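You operate a simulated robot arm through the tools that you are given. There is no shell and no other tool. Be economical: measure what you need, move in short steps, check, and stop when the job is done.

You run a simulated robot arm. Do the job below in one go: nothing can be reset, and whatever is moved stays where it is left.

TASK
Plug the sink, run water to the line and wash the cream sleeve in it.
Fine: stand the sleeve back on the worktop; tap off.

It is judged by the outcome, as a careful person would: the job done as asked, and still so three seconds after it is handed in. It fails if anything else is knocked over, pushed out of place, dropped, spilled or broken.

THE ROBOT
A 7-joint arm with a two-finger parallel gripper, fixed in place. Base frame: the origin is at the foot of the arm, x ahead of it, y to its left, z up. Units: m, degrees, N and s.
With the tool pointing down near the work surface it reaches from about 0.1 to 0.68 m from the base axis. Its first joint turns from -166.0 to 166.0 degrees. Payload 1.57 kg.
The TCP is the grasp point between the finger pads, 0.03 m short of the fingertips. In the tool frame z runs along the fingers and y along their closing line. Largest opening 0.11 m; finger width 0.024, thickness 0.012; the body of the gripper, 0.048 by 0.112 m, starts 0.078 m behind the TCP.
Orientation is told as [roll, pitch, yaw] about the base's x, y, z axes, in that order, counted from this pose: with the fingers straight down and closing along the base's y, the tool's x points along the base's -x, its y along +y and its z along -z.

THE INTERFACE
- The arm moves only by the tool jog_arm. Its argument "deltas" is a list of rows, each a list of 3 entries, a list of its own where there are three numbers: the shift along the tool's x, y, z in units of 25 mm (1.0 is 25 mm), then the turn, a rotation vector about the tool's x, y, z in units of 6 degrees (1.0 is 6 degrees), then the gripper command, from -1 (shut) to 1 (fully open), values between in proportion. In form: [[[x, y, z], [ax, ay, az], gripper], ...]. A call has 1 to 20 rows; each row shifts and turns the commanded pose from where the row before left it, along the tool's axes as they then stand. A call with a number of a shift or a turn outside -1 to 1 is refused whole. Rows are played at 5 a second. More than 0.05 m and 8.6 degrees between two rows, or a gripper value outside its range, and nothing of the call is played. A pose out of reach is approached as far as the arm can. The call stops where the force on the tool passes 40 N (or 10 N more than at its start, if that is more) or the arm is blocked; 0.2 s more then pass. Each finger travels about 0.045 m/s and halts on what it meets, pressing with about 29 N; the grip force reading is that of the motor and also rises with nothing between the fingers. The clock runs only during rows and for 0.2 s after the last one: add rows that do not move to give the fingers time. It gives the time, the measured TCP pose, the force on the tool (base axes), the opening and the grip force at its end, in the units of the frame above (readings bear some noise), and new pictures: "views" is both (left out), scene, wrist or none.
- Cameras (640 x 400 px; columns grow to the right, rows downward): "scene" is fixed at [0.4009, -0.6489, 1.4418]; the picture's right is [1.00, -0.04, 0.00], its down [-0.03, -0.73, -0.68] and it looks along [0.03, 0.68, -0.73] (base axes); focal length 215 px, centre (320, 200). "wrist" rides on the gripper at [-0.036, 0, -0.08] in the tool frame; the picture's right is [0.00, -1.00, 0.00], its down [0.97, 0.00, -0.24] and it looks along [0.24, 0.00, 0.97] (tool axes); focal length 218 px, centre (320, 200).
- slide_trunk(by): slides the trunk up (or, below 0, down) by that many m; the arm rides with it, the base frame stays. It gives what a move gives, with no picture.
- measure_at(camera, pixels): there is no depth. For up to 12 entries [column, row, z] of the newest picture of that camera ("zoom" is the newest enlarged one), the place [x, y] in the base frame at which the ray of that pixel passes the height z, good to about 0.003 m. The clock stands still meanwhile.
- close_up(camera, box): a new picture of the part [left, top, right, bottom] of that camera's present view, enlarged. The clock stands still meanwhile.
- sign_off(): hands the job in; it is judged then, once.

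Go step by step. Measure first, check grasps and placings, and put right what went wrong. The budget is 80 turns and 120 pictures, counting those below and the enlarged ones. Unless the task says otherwise, let go and move clear before handing in, and close with one line.

The tools are called after "Request:" as name(argument=value, ...) on one line, values as JSON. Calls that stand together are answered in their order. jog_arm: Moves the arm, as the interface text tells. Its arguments: {"type":"object","properties":{"deltas":{"type":"array","items":{"type":"array"}},"views":{"type":"string","enum":["both","scene","wrist","none"]}},"required":["deltas"]} The other tools are called the same way: slide_trunk (by) slides the trunk up or down; measure_at (camera, pixels) gives the place at which the rays of pixels pass given heights; close_up (camera, box) takes an enlarged picture of a part of a camera's view; sign_off () hands the job in.

At the start:

```text
clock: 0.0
tool_pos: [0.361, -0.0894, 1.2261]
tcp_rot: [0.0, 0.0, 0.0]
ft_force: [0.5, -0.1, 0.7]
gripper_width: 0.1101
grasp_force: 0.0
trunk travel left (down, up): [-0.475, 0.115]
```

scene: 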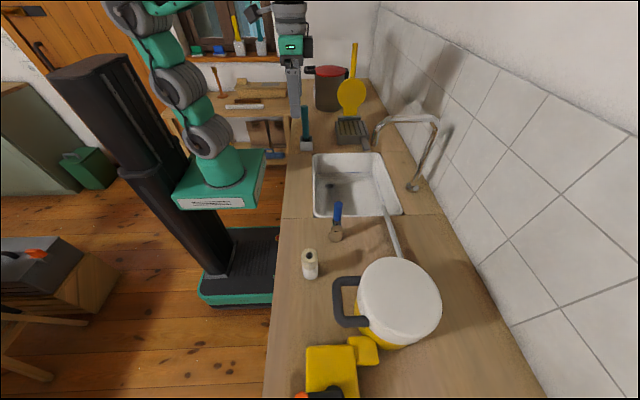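
wrist: 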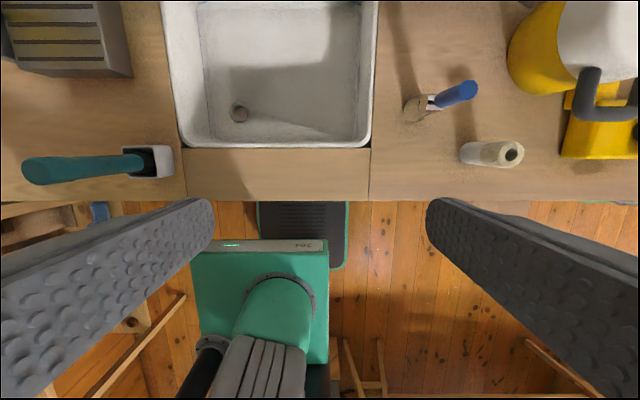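

The pictures show the sink (scene ~350,185), a tap behind it (~425,150), the cream sleeve (~310,262) and a blue-handled thing (~337,220). I'll enlarge these to identify the plug, lever and water line.

Request:
close_up(camera="scene", box=[280, 90, 460, 220])

Request:
close_up(camera="scene", box=[270, 190, 450, 300])

Request:
close_up(camera="wrist", box=[0, 0, 400, 210])

Request:
close_up(camera="wrist", box=[360, 0, 640, 210])

```text
3.08 times, centred on (370, 155) of scene
```

zoom: 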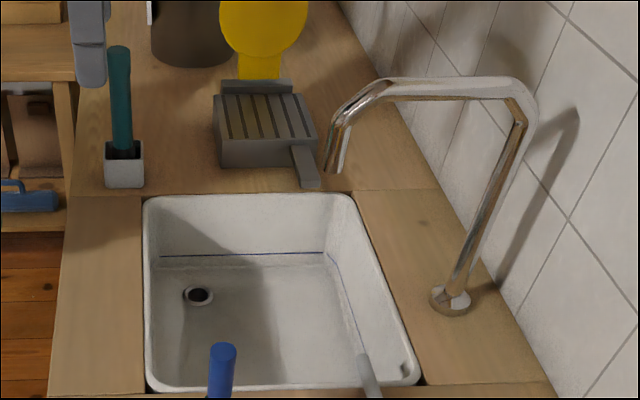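

```text
3.56 times, centred on (360, 245) of scene
```

zoom: 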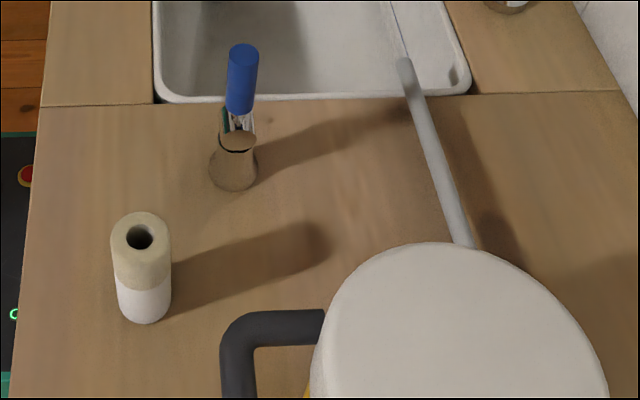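

```text
1.60 times, centred on (200, 105) of wrist
```

zoom: 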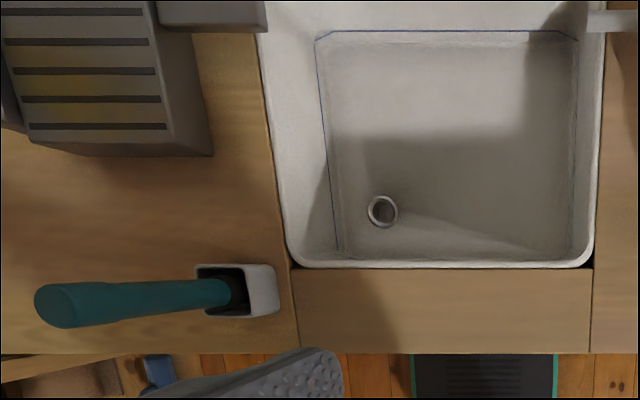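

```text
1.90 times, centred on (500, 105) of wrist
```

zoom: 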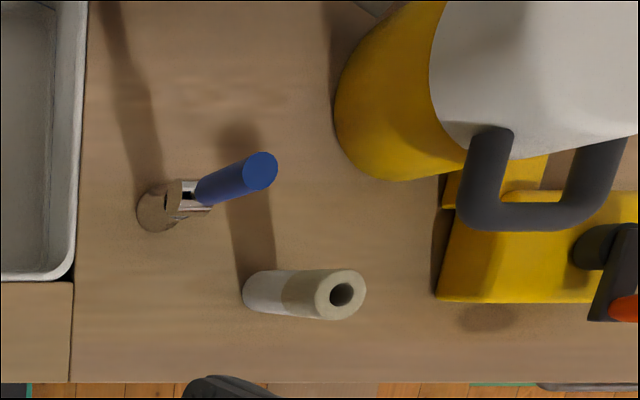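

The drain at zoom (197,295) is open and I see a blue line in the sink; I still need to find the plug and find out how the tap works. Enlarging the candidates.

Request:
close_up(camera="scene", box=[285, 60, 385, 160])

Request:
close_up(camera="scene", box=[290, 195, 360, 285])

Request:
close_up(camera="scene", box=[280, 270, 460, 400])

Request:
measure_at(camera="scene", pixels=[[313, 155, 0.478], [382, 155, 0.478], [402, 213, 0.478], [314, 216, 0.478], [410, 188, 0.478], [337, 240, 0.478], [311, 278, 0.478], [306, 150, 0.478], [335, 173, 0.35], [374, 140, 0.7], [372, 140, 0.478]])

Request:
measure_at(camera="wrist", pixels=[[240, 113, 0.35], [240, 113, 0.478], [418, 108, 0.478], [468, 150, 0.478], [160, 160, 0.478], [372, 147, 0.478], [184, 147, 0.478]])

```text
4.00 times, centred on (335, 110) of scene
```

zoom: 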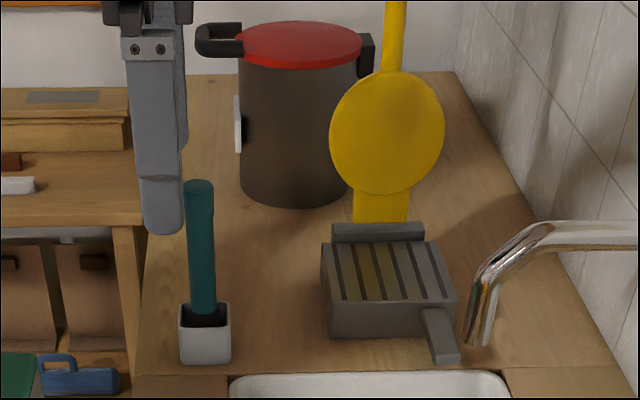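

```text
4.44 times, centred on (325, 240) of scene
```

zoom: 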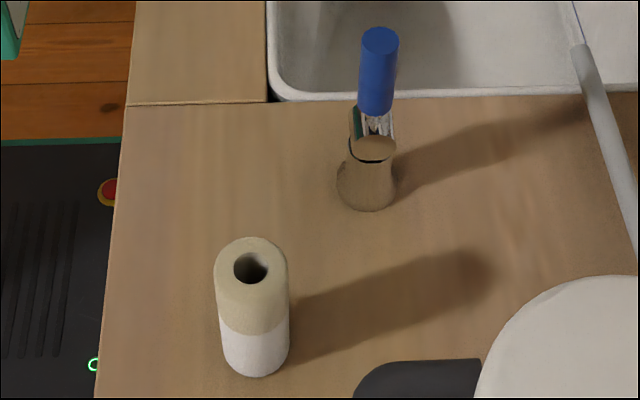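

```text
3.08 times, centred on (370, 335) of scene
```

zoom: 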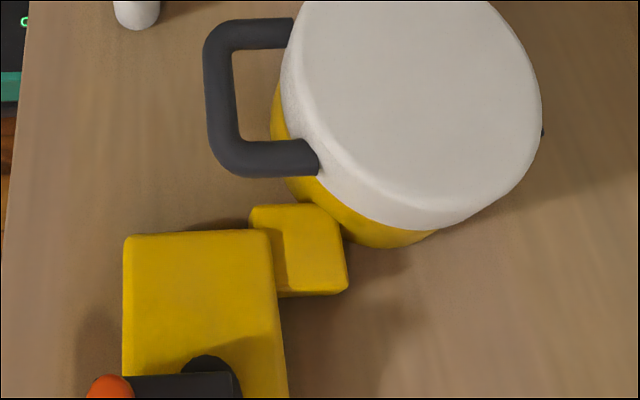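

```text
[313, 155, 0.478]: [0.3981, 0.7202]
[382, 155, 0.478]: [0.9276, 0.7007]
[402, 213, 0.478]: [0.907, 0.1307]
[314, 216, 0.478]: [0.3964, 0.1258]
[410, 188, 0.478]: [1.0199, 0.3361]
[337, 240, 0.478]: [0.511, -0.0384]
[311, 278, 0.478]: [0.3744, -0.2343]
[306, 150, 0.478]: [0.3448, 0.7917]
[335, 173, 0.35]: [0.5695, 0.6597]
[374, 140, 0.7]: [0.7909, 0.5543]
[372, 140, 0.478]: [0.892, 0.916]
```

```text
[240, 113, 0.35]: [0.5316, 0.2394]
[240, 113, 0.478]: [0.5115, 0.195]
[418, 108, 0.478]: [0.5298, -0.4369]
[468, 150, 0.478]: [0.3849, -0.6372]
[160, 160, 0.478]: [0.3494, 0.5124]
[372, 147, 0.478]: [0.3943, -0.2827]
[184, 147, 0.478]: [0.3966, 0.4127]
```

Triangulating the sink corners between the two cameras (scene row 216 vs wrist column 372), they only agree if the worktop is at z≈0.87, not 0.478. I'll re-measure at 0.87 to check.

Request:
measure_at(camera="scene", pixels=[[313, 155, 0.87], [382, 155, 0.87], [402, 213, 0.87], [314, 216, 0.87], [410, 188, 0.87], [337, 240, 0.87], [311, 278, 0.87], [306, 150, 0.87], [335, 173, 0.72], [374, 140, 1.05], [337, 205, 1.0], [310, 255, 0.97]])

Request:
measure_at(camera="wrist", pixels=[[240, 113, 0.72], [184, 147, 0.87], [372, 147, 0.87], [418, 108, 0.87], [468, 153, 0.87], [160, 160, 0.87], [474, 88, 1.0], [510, 153, 0.97]])

```text
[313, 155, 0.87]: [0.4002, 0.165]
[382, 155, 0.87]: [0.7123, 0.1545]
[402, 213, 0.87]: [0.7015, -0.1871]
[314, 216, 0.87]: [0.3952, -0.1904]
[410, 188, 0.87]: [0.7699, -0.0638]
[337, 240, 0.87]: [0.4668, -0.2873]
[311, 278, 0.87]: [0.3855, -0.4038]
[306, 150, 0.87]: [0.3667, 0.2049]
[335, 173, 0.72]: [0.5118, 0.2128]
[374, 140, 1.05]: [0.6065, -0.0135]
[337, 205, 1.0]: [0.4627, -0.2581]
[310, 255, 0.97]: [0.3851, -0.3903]
```

```text
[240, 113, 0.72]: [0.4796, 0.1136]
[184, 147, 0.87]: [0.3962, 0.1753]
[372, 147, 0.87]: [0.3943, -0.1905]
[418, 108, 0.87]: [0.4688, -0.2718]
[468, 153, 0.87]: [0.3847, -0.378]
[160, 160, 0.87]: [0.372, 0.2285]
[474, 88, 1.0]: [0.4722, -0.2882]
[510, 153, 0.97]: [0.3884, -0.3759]
```

The worktop is confirmed at z≈0.87 (sink x 0.40–0.71, y −0.19–0.17). The teal stick and the blue lever are both candidates, so I'll move the wrist camera over the teal holder and drain.

Request:
jog_arm(deltas=[[[0, 1, 0], [0, 0, 0], 1], [[0, 1, 0], [0, 0, 0], 1], [[0, 1, 0], [0, 0, 0], 1], [[0, 1, 0], [0, 0, 0], 1], [[0, 1, 0], [0, 0, 0], 1], [[0, 1, 0], [0, 0, 0], 1], [[0, 1, 0], [0, 0, 0], 1], [[0, 1, 0], [0, 0, 0], 1], [[0, 1, 0], [0, 0, 0], 1]])

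```text
clock: 2.0
tool_pos: [0.3607, 0.137, 1.2264]
tcp_rot: [-0.1, 0.0, 0.0]
ft_force: [0.2, 0.2, -0.2]
gripper_width: 0.11
grasp_force: 0.2
trunk travel left (down, up): [-0.475, 0.115]
```

scene: 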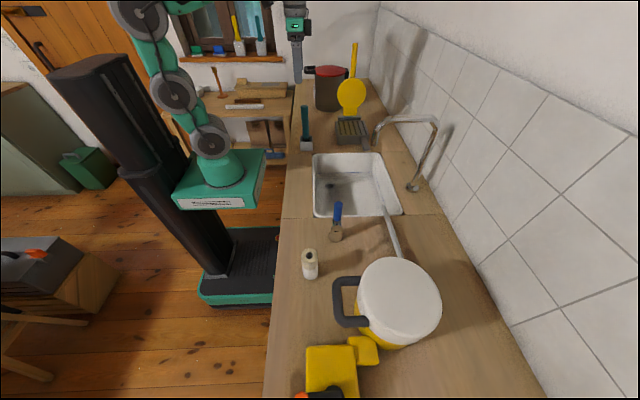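
wrist: 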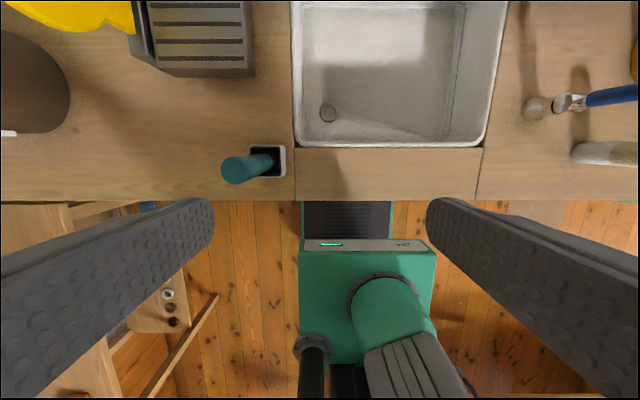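

The blue item (wrist 540,105 → 610,95) appears to be a lever on a domed chrome/wood body, and the teal stick (250,165) stands in a white holder. Enlarging both, plus the drain.

Request:
close_up(camera="wrist", box=[210, 130, 300, 190])

Request:
close_up(camera="wrist", box=[510, 70, 640, 170])

Request:
close_up(camera="wrist", box=[290, 0, 510, 150])

Request:
measure_at(camera="wrist", pixels=[[328, 113, 0.72], [328, 113, 0.83], [265, 161, 0.92], [232, 172, 1.02], [285, 150, 0.92], [285, 174, 0.92], [252, 150, 0.92]])

Request:
measure_at(camera="scene", pixels=[[330, 186, 0.72], [330, 186, 0.83], [304, 107, 1.02], [300, 139, 0.92], [313, 139, 0.92], [375, 145, 1.1], [375, 145, 1.0]])

```text
6.67 times, centred on (255, 160) of wrist
```

zoom: 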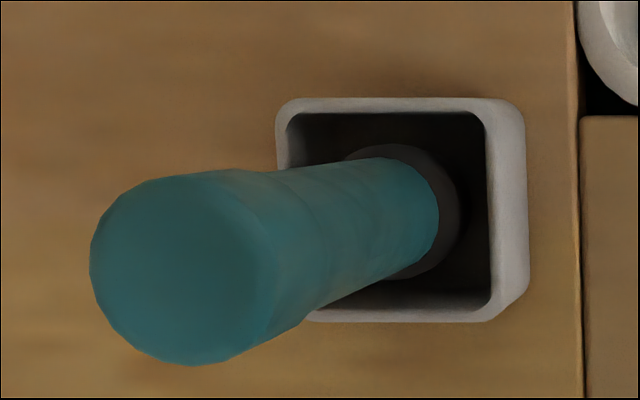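

```text
4.00 times, centred on (575, 120) of wrist
```

zoom: 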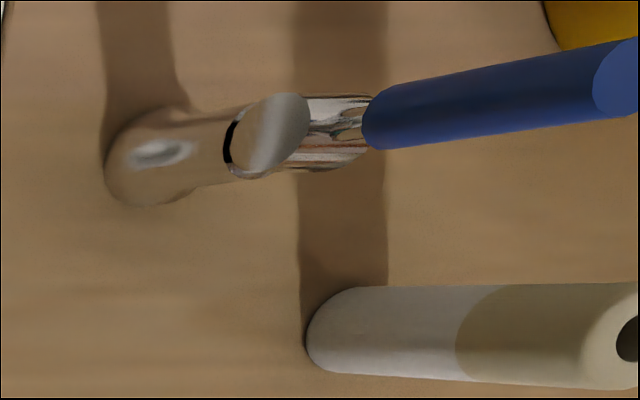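

```text
2.67 times, centred on (400, 75) of wrist
```

zoom: 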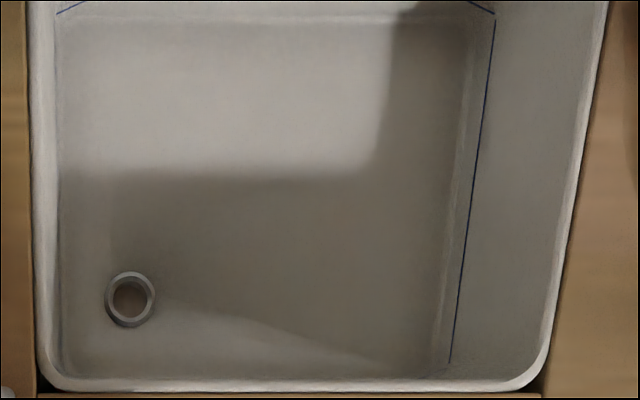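

```text
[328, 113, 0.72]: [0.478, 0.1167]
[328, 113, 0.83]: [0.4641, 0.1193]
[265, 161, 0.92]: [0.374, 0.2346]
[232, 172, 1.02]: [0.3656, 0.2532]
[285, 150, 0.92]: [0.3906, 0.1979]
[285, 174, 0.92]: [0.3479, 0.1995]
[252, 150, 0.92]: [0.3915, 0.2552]
```

```text
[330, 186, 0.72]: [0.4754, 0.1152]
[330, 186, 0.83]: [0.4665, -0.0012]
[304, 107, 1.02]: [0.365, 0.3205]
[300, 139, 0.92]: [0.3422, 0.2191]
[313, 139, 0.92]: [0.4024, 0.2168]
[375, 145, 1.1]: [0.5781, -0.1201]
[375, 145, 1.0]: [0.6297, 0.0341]
```

Scene and wrist agree that the drain is at (0.477, 0.116, 0.72). The teal stick with its dark ~4 cm foot (zoom 400,210) looks like the plug on a handle. Its top is at about (0.366, 0.237, 1.056), so I'll move above it.

Request:
jog_arm(deltas=[[[-0.05, 1, 0], [0, 0, 0], 1], [[-0.05, 1, 0], [0, 0, 0], 1], [[-0.05, 1, 0], [0, 0, 0], 1], [[-0.05, 0.96, 0], [0, 0, 0], 1], [[0, 0, 1], [0, 0, 0], 1], [[0, 0, 1], [0, 0, 0], 1], [[0, 0, 1], [0, 0, 0], 1], [[0, 0, 1], [0, 0, 0], 1]])

```text
clock: 3.8
tool_pos: [0.3663, 0.2377, 1.1268]
tcp_rot: [0.0, -0.1, 0.0]
ft_force: [-0.8, 0.1, 0.6]
gripper_width: 0.1101
grasp_force: 0.1
trunk travel left (down, up): [-0.475, 0.115]
```

scene: 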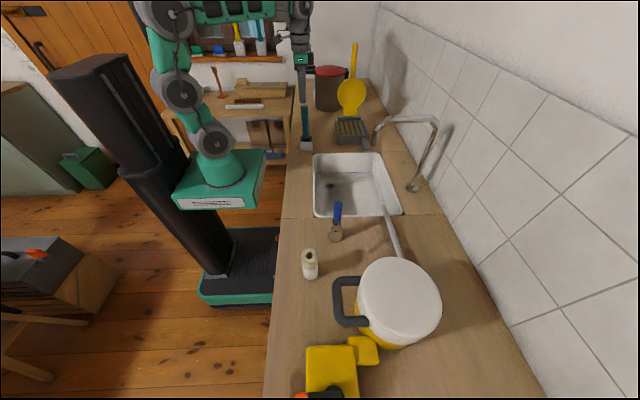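
wrist: 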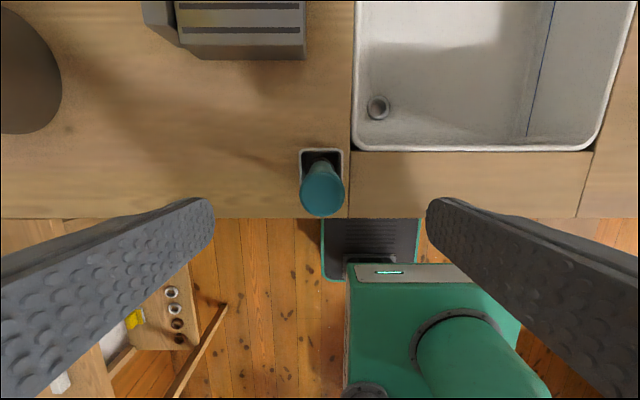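

The teal top (wrist 323,191) is centred between the fingers. I'll descend and grip it.

Request:
jog_arm(deltas=[[[-0.1, 0, 1], [0, 0, 0], 1], [[-0.1, 0, 1], [0, 0, 0], 1], [[0, 0, 1], [0, 0, 0], 1], [[0, 0, 1], [0, 0, 0], 1], [[0, 0, 0], [0, 0, 0], -1], [[0, 0, 0], [0, 0, 0], -1], [[0, 0, 0], [0, 0, 0], -1], [[0, 0, 0], [0, 0, 0], -1], [[0, 0, 0], [0, 0, 0], -1], [[0, 0, 0], [0, 0, 0], -1]])

```text
clock: 6.0
tool_pos: [0.3741, 0.2336, 1.0269]
tcp_rot: [0.0, 0.0, -0.1]
ft_force: [0.0, 0.1, -0.1]
gripper_width: 0.0322
grasp_force: 27.5
trunk travel left (down, up): [-0.475, 0.115]
```

scene: 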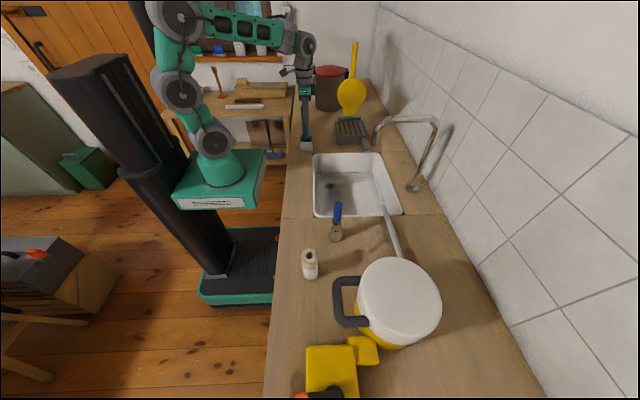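
wrist: 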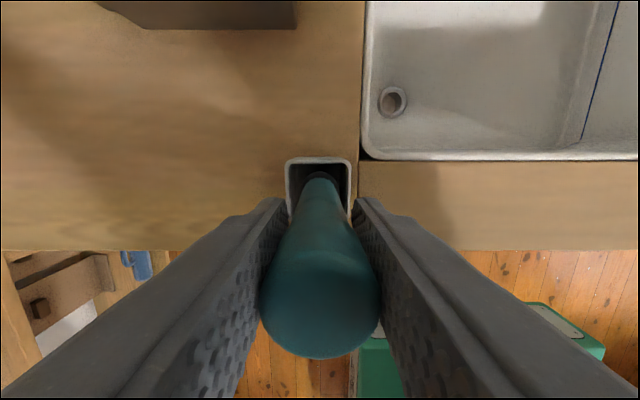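

I hold the handle at 0.032 m opening. Lifting straight up to see what is at its foot.

Request:
jog_arm(deltas=[[[0, 0, -1], [0, 0, 0], -1], [[0, 0, -1], [0, 0, 0], -1], [[0, 0, -1], [0, 0, 0], -1], [[0, 0, -1], [0, 0, 0], -1], [[0, 0, -1], [0, 0, 0], -1], [[0, 0, -1], [0, 0, 0], -1]])

Request:
close_up(camera="scene", box=[270, 50, 350, 170])

```text
clock: 7.4
tool_pos: [0.3727, 0.2355, 1.1805]
tcp_rot: [0.0, 0.0, -0.1]
ft_force: [-0.2, 0.2, -1.3]
gripper_width: 0.0324
grasp_force: 28.8
trunk travel left (down, up): [-0.475, 0.115]
```

scene: 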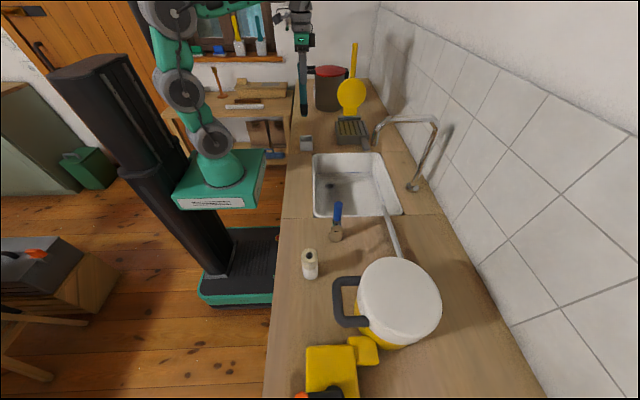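
wrist: 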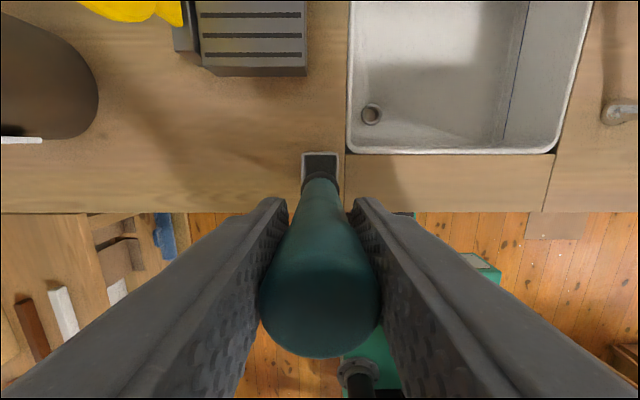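

```text
3.33 times, centred on (310, 110) of scene
```

zoom: 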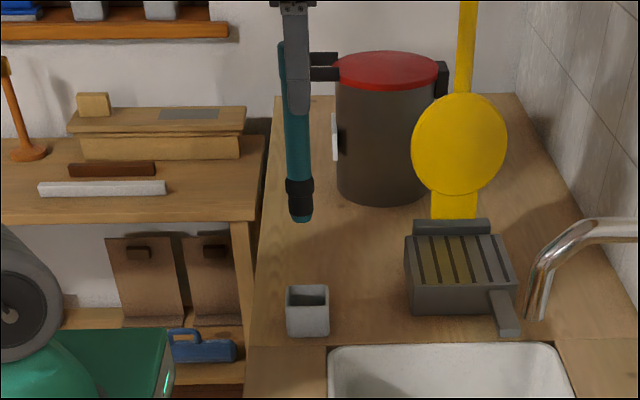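

The stick has a black rubber collar and a stub tip (zoom 300,190–220), so it is a plug; its tip is about 0.163 m below the TCP. Moving above the drain.

Request:
jog_arm(deltas=[[[-0.84, -0.96, 0], [0, 0, 0], -1], [[-0.84, -0.96, 0], [0, 0, 0], -1], [[-0.84, -0.96, 0], [0, 0, 0], -1], [[-0.84, -0.96, 0], [0, 0, 0], -1], [[-0.84, -0.96, 0], [0, 0, 0], -1], [[0, 0, 1], [0, 0, 0], -1], [[0, 0, 1], [0, 0, 0], -1], [[0, 0, 1], [0, 0, 0], -1], [[0, 0, 1], [0, 0, 0], -1], [[0, 0, 1], [0, 0, 0], -1]])

Request:
close_up(camera="scene", box=[300, 120, 400, 220])

Request:
close_up(camera="wrist", box=[240, 80, 400, 200])

```text
clock: 9.6
tool_pos: [0.4783, 0.115, 1.0512]
tcp_rot: [0.0, 0.0, 0.0]
ft_force: [-0.1, 0.0, -0.6]
gripper_width: 0.0323
grasp_force: 28.7
trunk travel left (down, up): [-0.475, 0.115]
```

scene: 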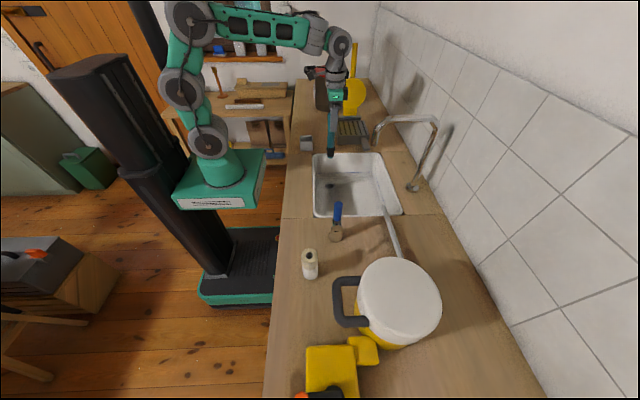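
wrist: 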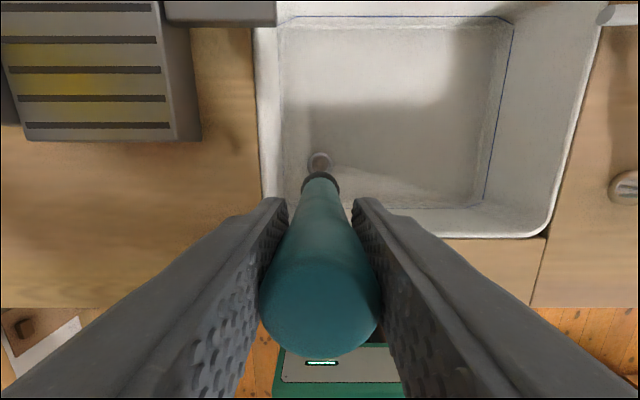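

```text
4.00 times, centred on (350, 170) of scene
```

zoom: 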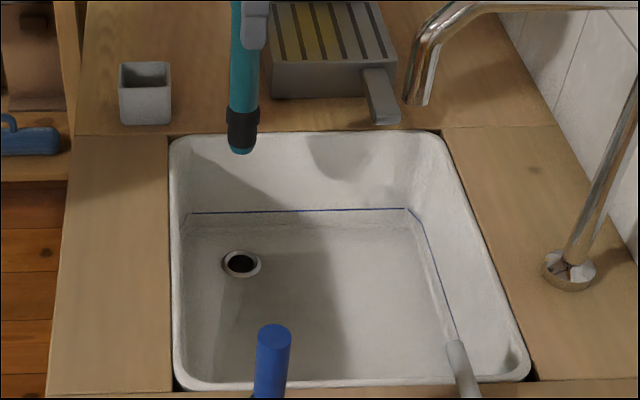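

```text
3.33 times, centred on (320, 140) of wrist
```

zoom: 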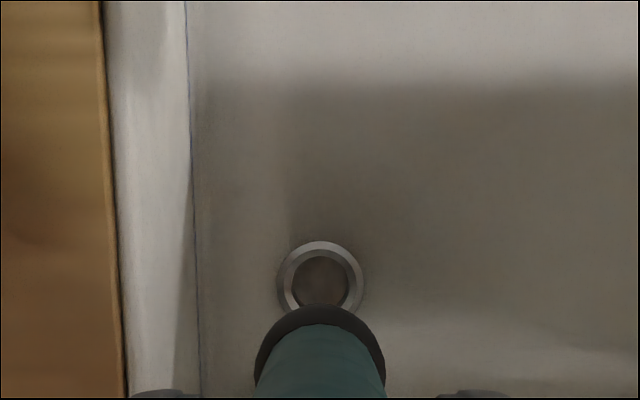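

The drain is visible again (wrist zoom 320,277; scene 330,186). I'll refine its location and floor height.

Request:
measure_at(camera="zoom", pixels=[[320, 277, 0.7], [320, 277, 0.72], [320, 277, 0.74]])

Request:
measure_at(camera="scene", pixels=[[330.3, 186, 0.7], [330.3, 186, 0.72], [330.3, 186, 0.74], [330.3, 157.5, 0.888]])

```text
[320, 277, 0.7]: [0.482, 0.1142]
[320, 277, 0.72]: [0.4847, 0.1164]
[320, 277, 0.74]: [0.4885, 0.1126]
```

```text
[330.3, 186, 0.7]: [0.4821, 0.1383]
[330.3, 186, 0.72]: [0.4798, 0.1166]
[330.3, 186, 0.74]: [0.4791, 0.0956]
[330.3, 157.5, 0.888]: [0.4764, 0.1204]
```

The drain centre is at about (0.481, 0.115, 0.72). Nudging +3 mm in x and lowering until the tip is just above the floor.

Request:
jog_arm(deltas=[[[-0.12, 0, 1], [0, 0, 0], -1], [[0, 0, 1], [0, 0, 0], -1], [[0, 0, 1], [0, 0, 0], -1], [[0, 0, 1], [0, 0, 0], -1], [[0, 0, 1], [0, 0, 0], -1], [[0, 0, 0.6], [0, 0, 0], -1]], views="wrist")

Request:
close_up(camera="scene", box=[310, 140, 370, 210])

Request:
close_up(camera="wrist", box=[280, 130, 360, 200])

```text
clock: 11.0
tool_pos: [0.4801, 0.1149, 0.9144]
tcp_rot: [0.0, 0.0, 0.0]
ft_force: [-0.1, -0.8, -1.6]
gripper_width: 0.0321
grasp_force: 28.7
trunk travel left (down, up): [-0.475, 0.115]
```

wrist: 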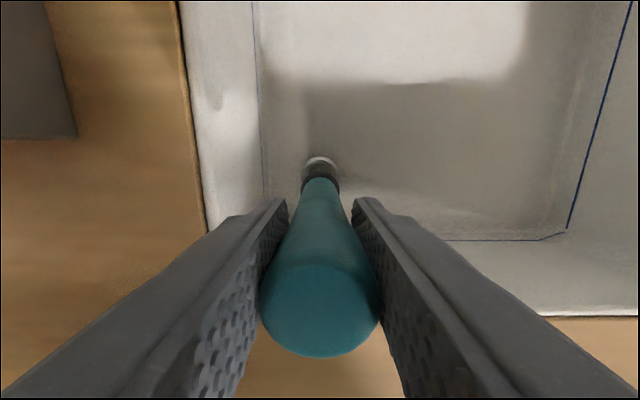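

```text
5.71 times, centred on (340, 175) of scene
```

zoom: 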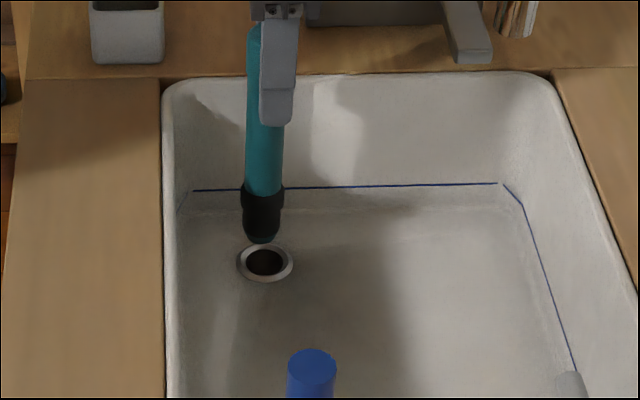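

```text
5.71 times, centred on (320, 165) of wrist
```

zoom: 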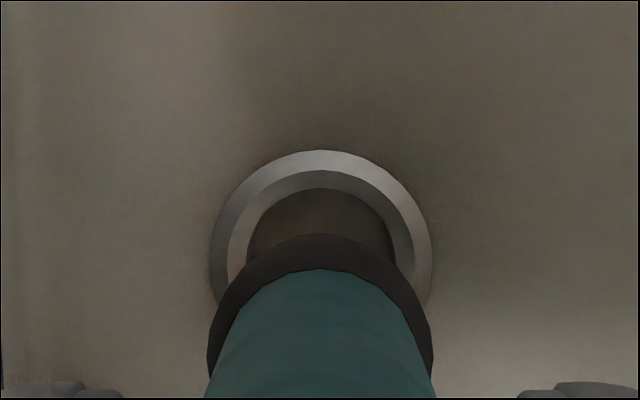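

The tip (scene zoom 262,240) sits ~3 cm above the hole and lines up. Lowering in small steps and watching the force.

Request:
jog_arm(deltas=[[[0, 0, 0.4], [0, 0, 0], -1], [[0, 0, 0.4], [0, 0, 0], -1], [[0, 0, 0.4], [0, 0, 0], -1], [[0, 0, 0.2], [0, 0, 0], -1], [[0, 0, 0.2], [0, 0, 0], -1]], views="none")

Request:
close_up(camera="scene", box=[310, 140, 370, 210])

Request:
close_up(camera="wrist", box=[280, 130, 360, 200])

```text
clock: 12.2
tool_pos: [0.4825, 0.1153, 0.8803]
tcp_rot: [0.1, -0.7, -0.1]
ft_force: [-3.4, -4.4, 15.8]
gripper_width: 0.0324
grasp_force: 29.0
trunk travel left (down, up): [-0.475, 0.115]
stopped in row 5: the force on the tool passed its limit (the readings are from after the stop); the commanded pose is now the measured one
```

```text
5.71 times, centred on (340, 175) of scene
```

zoom: 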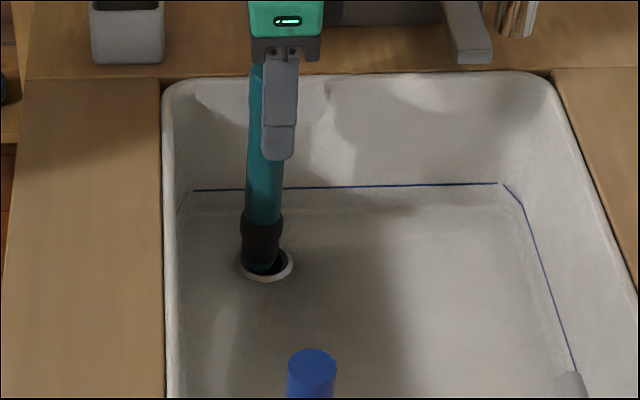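

```text
5.71 times, centred on (320, 165) of wrist
```

zoom: 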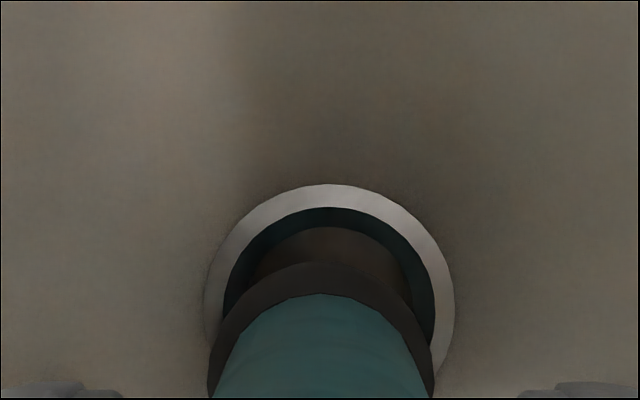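

Contact came at 16 N with the plug not seated. Both views show the collar about 9–10 mm short in x (wrist ring centre row 310 vs collar row 375) and about 1.5 mm too far in +y. Lift, shift and look again.

Request:
jog_arm(deltas=[[[0, 0, -0.5], [0, 0, 0], -1], [[-0.35, -0.06, 0], [0, 0, 0], -1]], views="none")

Request:
close_up(camera="scene", box=[310, 150, 350, 200])

Request:
close_up(camera="wrist", box=[280, 130, 360, 200])

```text
clock: 12.8
tool_pos: [0.4925, 0.1155, 0.8906]
tcp_rot: [0.1, -0.7, -0.1]
ft_force: [0.3, 0.9, -1.3]
gripper_width: 0.0324
grasp_force: 29.0
trunk travel left (down, up): [-0.475, 0.115]
```

```text
8.00 times, centred on (330, 175) of scene
```

zoom: 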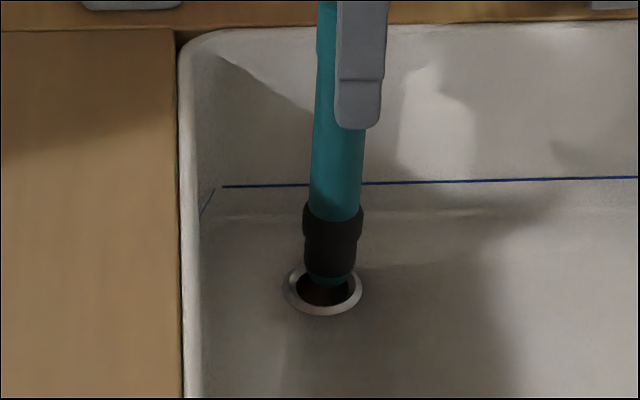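

```text
5.71 times, centred on (320, 165) of wrist
```

zoom: 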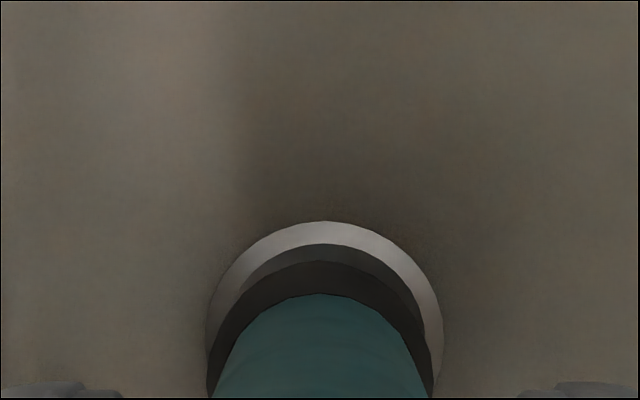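

The plug is now over the hole within ~2 mm in both views. Lowering slowly.

Request:
jog_arm(deltas=[[[0.04, -0.03, 0.2], [0, 0, 0], -1], [[0, 0, 0.2], [0, 0, 0], -1], [[0, 0, 0.2], [0, 0, 0], -1], [[0, 0, 0.2], [0, 0, 0], -1], [[0, 0, 0.2], [0, 0, 0], -1], [[0, 0, 0.2], [0, 0, 0], -1]], views="none")

Request:
close_up(camera="scene", box=[310, 150, 350, 200])

Request:
close_up(camera="wrist", box=[280, 130, 360, 200])

```text
clock: 14.2
tool_pos: [0.4905, 0.1145, 0.8614]
tcp_rot: [0.1, -0.4, -0.1]
ft_force: [-4.9, 2.3, -1.0]
gripper_width: 0.0322
grasp_force: 29.4
trunk travel left (down, up): [-0.475, 0.115]
```

```text
8.00 times, centred on (330, 175) of scene
```

zoom: 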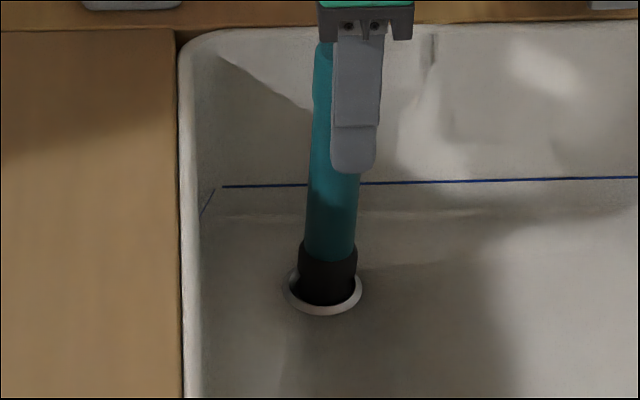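

```text
5.71 times, centred on (320, 165) of wrist
```

zoom: 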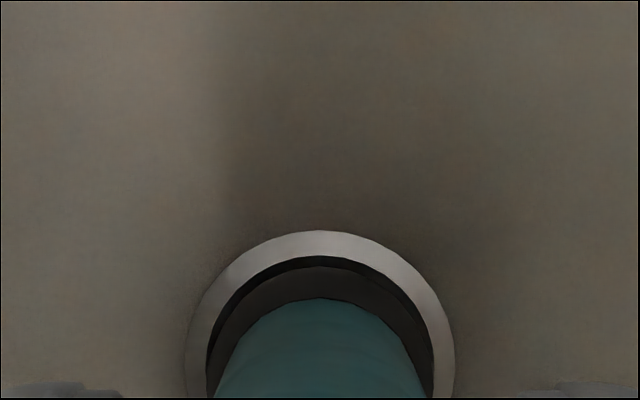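

The plug's lower part has entered the hole. Pressing on down until it seats.

Request:
jog_arm(deltas=[[[0.06, 0, 0.2], [0, 0, 0], -1], [[0, 0, 0.2], [0, 0, 0], -1], [[0, 0, 0.2], [0, 0, 0], -1], [[0, 0, 0.2], [0, 0, 0], -1], [[0, 0, 0.2], [0, 0, 0], -1]], views="none")

Request:
close_up(camera="scene", box=[310, 150, 350, 200])

Request:
close_up(camera="wrist", box=[280, 130, 360, 200])

```text
clock: 15.2
tool_pos: [0.4938, 0.1131, 0.85]
tcp_rot: [0.3, -1.3, -0.3]
ft_force: [-7.2, -1.5, 19.4]
gripper_width: 0.0322
grasp_force: 28.7
trunk travel left (down, up): [-0.475, 0.115]
stopped in row 4: the force on the tool passed its limit (the readings are from after the stop); the commanded pose is now the measured one
```

```text
8.00 times, centred on (330, 175) of scene
```

zoom: 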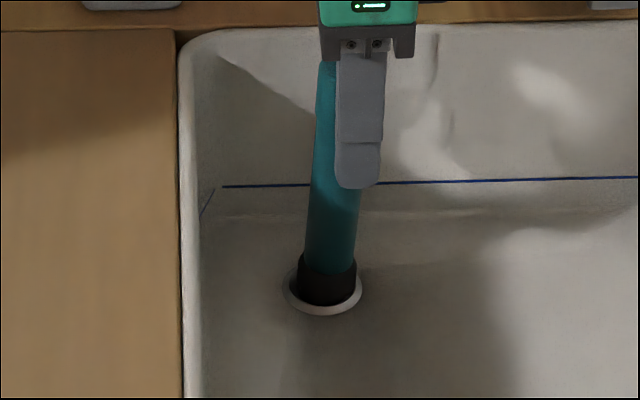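

```text
5.71 times, centred on (320, 165) of wrist
```

zoom: 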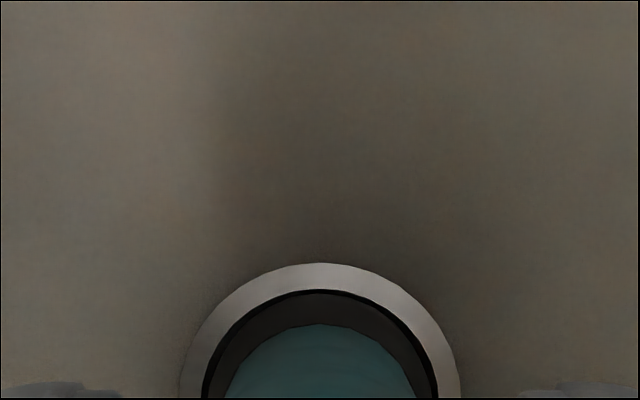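

It stopped near 40 N at z 0.85 with the collar inside the ring. I'll open slightly so the plug can straighten itself, then look.

Request:
jog_arm(deltas=[[[0, 0, 0], [0, 0, 0], -0.2], [[0, 0, 0], [0, 0, 0], -0.2], [[0, 0, 0], [0, 0, 0], -0.2]], views="none")

Request:
close_up(camera="scene", box=[310, 140, 350, 200])

Request:
close_up(camera="wrist", box=[220, 130, 420, 390])

```text
clock: 15.9
tool_pos: [0.4921, 0.1157, 0.8478]
tcp_rot: [0.2, -1.2, -0.1]
ft_force: [-0.7, 0.0, 0.1]
gripper_width: 0.044
grasp_force: 0.2
trunk travel left (down, up): [-0.475, 0.115]
```

```text
6.67 times, centred on (330, 170) of scene
```

zoom: 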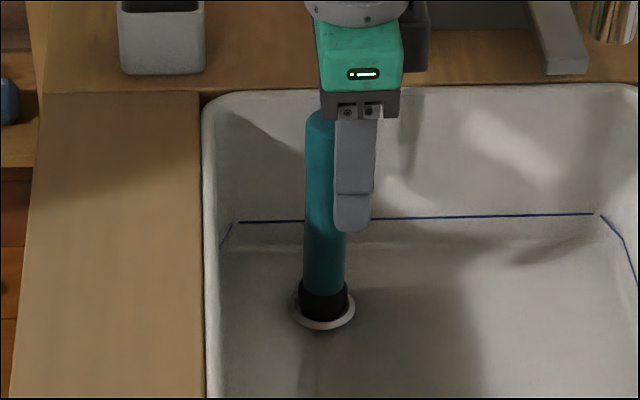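

```text
1.54 times, centred on (320, 260) of wrist
```

zoom: 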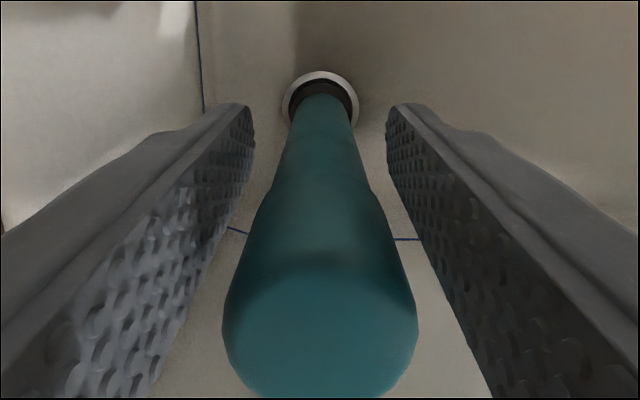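

The plug stands on its own in the drain. I'll rise and look from above before pressing it home with closed fingers.

Request:
jog_arm(deltas=[[[0, 0, -1], [0, 0, 0], 0], [[0, 0, -1], [0, 0, 0], 0], [[0, 0, -1], [0, 0, 0], 0], [[0, 0, -1], [0, 0.2, 0], 0]], views="wrist")

Request:
close_up(camera="scene", box=[310, 140, 350, 200])

```text
clock: 16.9
tool_pos: [0.4894, 0.1144, 0.9481]
tcp_rot: [0.2, 0.1, -0.3]
ft_force: [-0.5, 0.0, 0.5]
gripper_width: 0.0551
grasp_force: 0.1
trunk travel left (down, up): [-0.475, 0.115]
```

wrist: 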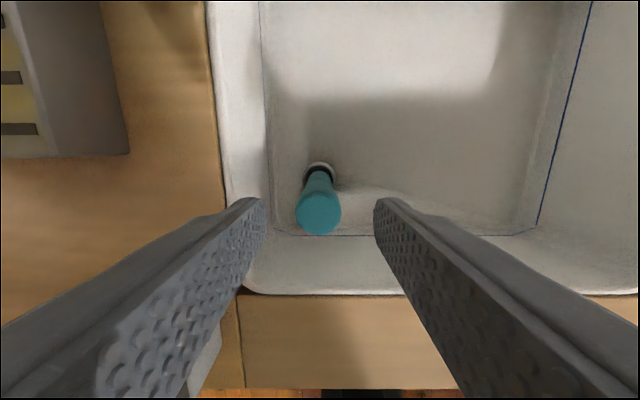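

```text
6.67 times, centred on (330, 170) of scene
```

zoom: 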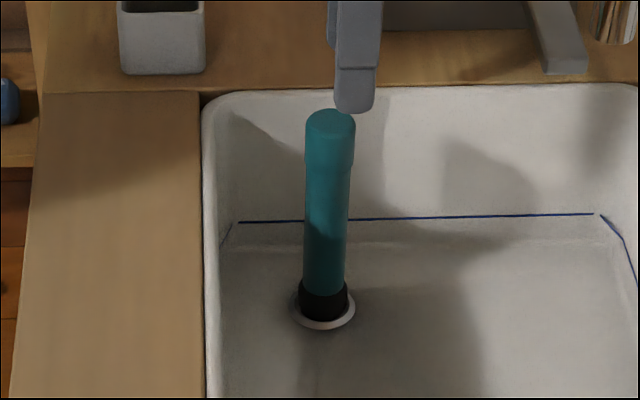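

The plug stands upright with its top at about (0.479, 0.115, 0.88). Closing the fingers above it and pressing gently.

Request:
jog_arm(deltas=[[[0.42, 0, 0], [0, 0, 0], -1], [[0, 0, 0], [0, 0, 0], -1], [[0, 0, 0], [0, 0, 0], -1], [[0, 0, 0], [0, 0, 0], -1], [[0, 0, 0.6], [0, 0, 0], -1], [[0, 0, 0.4], [0, 0, 0], -1], [[0, 0, 0.2], [0, 0, 0], -1], [[0, 0, 0.2], [0, 0, 0], -1], [[0, 0, 0.2], [0, 0, 0], -1], [[0, 0, 0.2], [0, 0, 0], -1], [[0, 0, 0.2], [0, 0, 0], -1], [[0, 0, 0.2], [0, 0, 0], -1], [[0, 0, 0.2], [0, 0, 0], -1], [[0, 0, 0.2], [0, 0, 0], -1]], views="none")

Request:
close_up(camera="scene", box=[310, 140, 350, 200])

```text
clock: 19.0
tool_pos: [0.4869, 0.115, 0.9161]
tcp_rot: [0.5, -0.9, -0.1]
ft_force: [-0.9, -0.4, 17.6]
gripper_width: 0.0001
grasp_force: 21.4
trunk travel left (down, up): [-0.475, 0.115]
stopped in row 10: the force on the tool passed its limit (the readings are from after the stop); the commanded pose is now the measured one
```

```text
6.67 times, centred on (330, 170) of scene
```

zoom: 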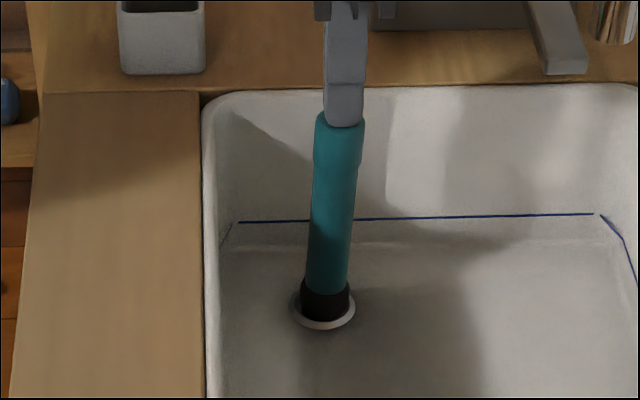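

No further descent at 40 N, so the plug is seated. I'll rise and move to a spot from which the wrist camera sees the blue lever.

Request:
jog_arm(deltas=[[[0, 0, -1], [0, 0.15, 0], -1], [[0, 0, -1], [0, 0, 0], -1], [[0, 0, -1], [0, 0, 0], -1], [[0, 0, -1], [0, 0, 0], -1], [[0, 0, -1], [0, 0, 0], -1], [[0, 0, -1], [0, 0, 0], -1], [[0, 0, -1], [0, 0, 0], -1], [[0.4, -1, 0], [0, 0, 0], 0], [[0.4, -1, 0], [0, 0, 0], 0], [[0.4, -1, 0], [0, 0, 0], 0], [[0.4, -1, 0], [0, 0, 0], 0], [[0.4, -1, 0], [0, 0, 0], 0], [[0.4, -1, 0], [0, 0, 0], 0], [[0.4, -1, 0], [0, 0, 0], 0], [[0.4, -1, 0], [0, 0, 0], 0], [[0, -1, 0], [0, 0, 0], 0], [[0, -1, 0], [0, 0, 0], 0], [[0, -1, 0], [0, 0, 0], 0], [[0, -1, 0], [0, 0, 0], 0], [[0, -1, 0], [0, 0, 0], 0]], views="wrist")

Request:
close_up(camera="scene", box=[310, 140, 350, 200])

Request:
close_up(camera="scene", box=[315, 195, 360, 245])

```text
clock: 23.2
tool_pos: [0.405, -0.2129, 1.0859]
tcp_rot: [0.5, 0.3, -0.1]
ft_force: [-0.5, -0.6, -0.6]
gripper_width: 0.0548
grasp_force: 0.0
trunk travel left (down, up): [-0.475, 0.115]
```

wrist: 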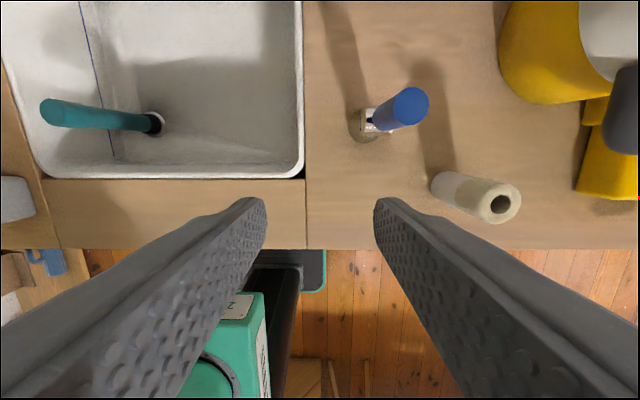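

```text
6.67 times, centred on (330, 170) of scene
```

zoom: 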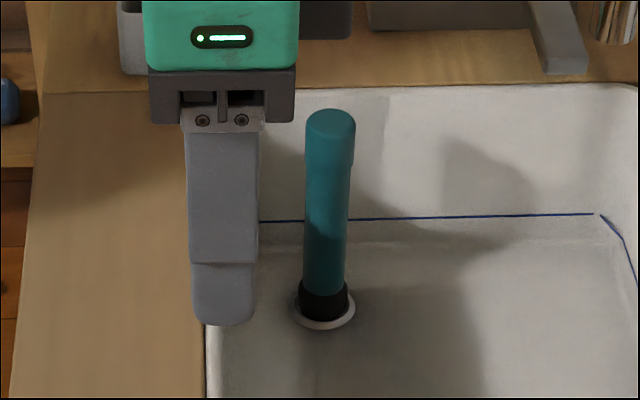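

```text
8.00 times, centred on (338, 220) of scene
```

zoom: 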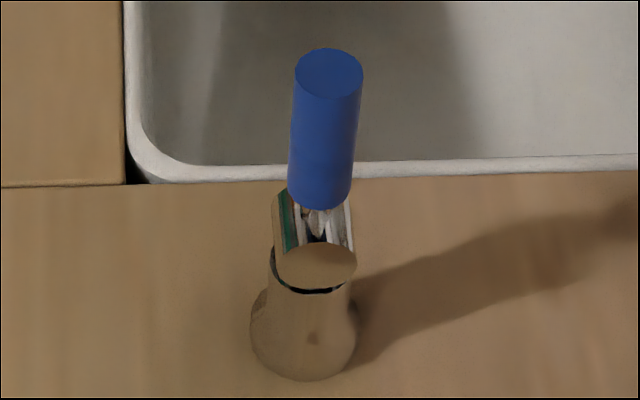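

The plug is upright in the drain. Next, a closer look at the lever at wrist (385,115).

Request:
close_up(camera="wrist", box=[340, 75, 440, 150])

Request:
measure_at(camera="wrist", pixels=[[362, 122, 0.88], [410, 102, 1.02], [385, 117, 0.95], [434, 187, 0.87], [498, 204, 0.96]])

Request:
measure_at(camera="scene", pixels=[[339, 204, 1.02], [338, 220, 0.96], [338, 226, 0.93], [336, 241, 0.87]])

```text
5.33 times, centred on (390, 112) of wrist
```

zoom: 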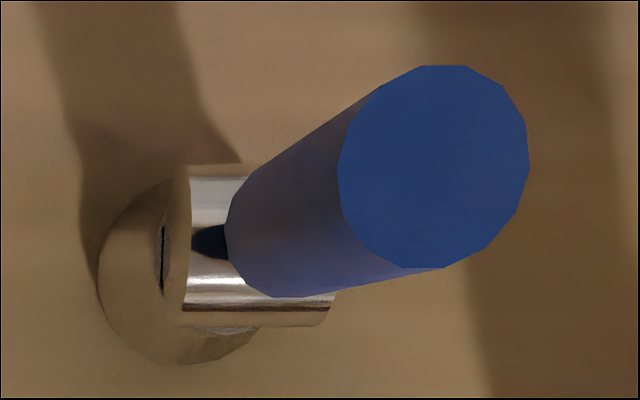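

```text
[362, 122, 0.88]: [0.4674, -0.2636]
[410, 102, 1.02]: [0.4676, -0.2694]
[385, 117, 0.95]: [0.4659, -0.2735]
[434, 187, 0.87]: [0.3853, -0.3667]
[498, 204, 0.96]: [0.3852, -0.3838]
```

```text
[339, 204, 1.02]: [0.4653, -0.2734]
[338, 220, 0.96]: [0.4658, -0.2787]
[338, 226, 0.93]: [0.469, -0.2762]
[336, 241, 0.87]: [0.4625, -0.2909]
```

The lever is a blue handle (~25 mm) rising from a horizontal chrome barrel lying along y on the post. I'll position above it with the fingers straddling it along y.

Request:
jog_arm(deltas=[[[-0.83, -0.8, 0], [0, 0, 0], 0.2], [[-0.83, -0.8, 0], [0, 0, 0], 0.2], [[-0.83, -0.8, 0], [0, 0, 0], 0.2]], views="wrist")

```text
clock: 24.0
tool_pos: [0.4648, -0.2711, 1.0834]
tcp_rot: [0.5, 0.3, -0.1]
ft_force: [0.5, 0.3, 0.3]
gripper_width: 0.066
grasp_force: 0.0
trunk travel left (down, up): [-0.475, 0.115]
```

wrist: 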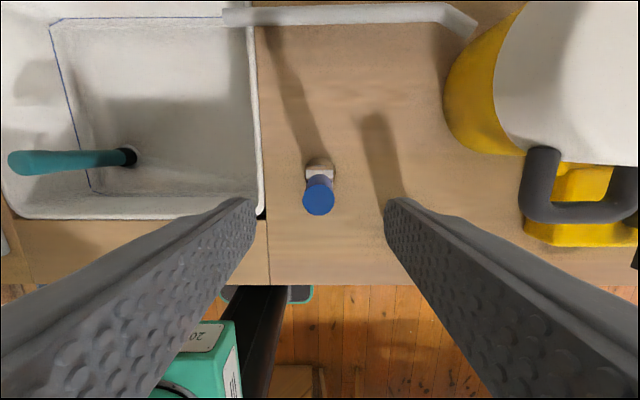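

The blue handle (wrist 319,197) is centred. One close-up to read the pivot before I touch it.

Request:
close_up(camera="wrist", box=[280, 140, 360, 220])

```text
5.00 times, centred on (320, 180) of wrist
```

zoom: 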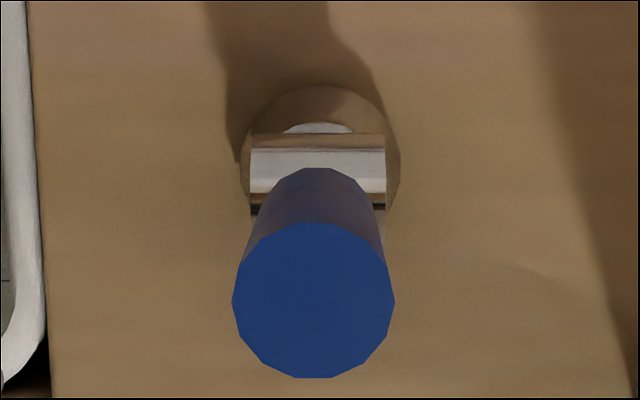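

The barrel's axis is clearly along y, so the lever should swing in x. I'll go down and grip it.

Request:
jog_arm(deltas=[[[0, 0, 1], [0, 0, 0], 0.2], [[0, 0, 1], [0, 0, 0], 0.2], [[-0.1, 0, 1], [0, 0, 0], 0.2], [[0, 0, 0.2], [0, 0, 0], 0.2], [[0, 0, 0], [0, 0, 0], -1], [[0, 0, 0], [0, 0, 0], -1], [[0, 0, 0], [0, 0, 0], -1], [[0, 0, 0], [0, 0, 0], -1]])

```text
clock: 25.8
tool_pos: [0.4671, -0.2708, 1.0055]
tcp_rot: [0.5, 0.2, -0.1]
ft_force: [-0.4, 8.7, -1.3]
gripper_width: 0.023
grasp_force: 25.9
trunk travel left (down, up): [-0.475, 0.115]
```

scene: 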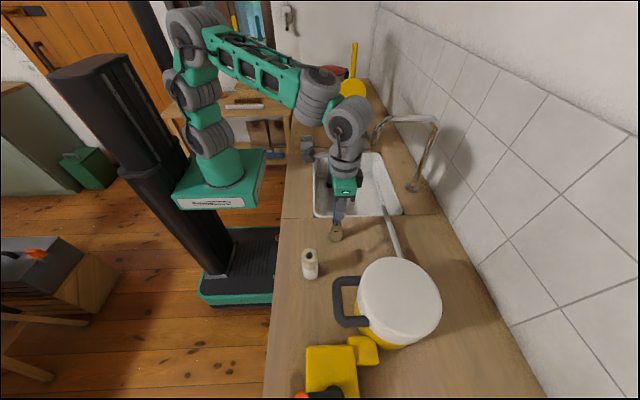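
wrist: 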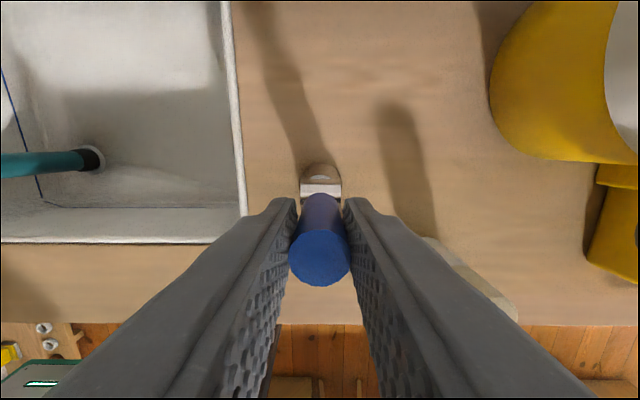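

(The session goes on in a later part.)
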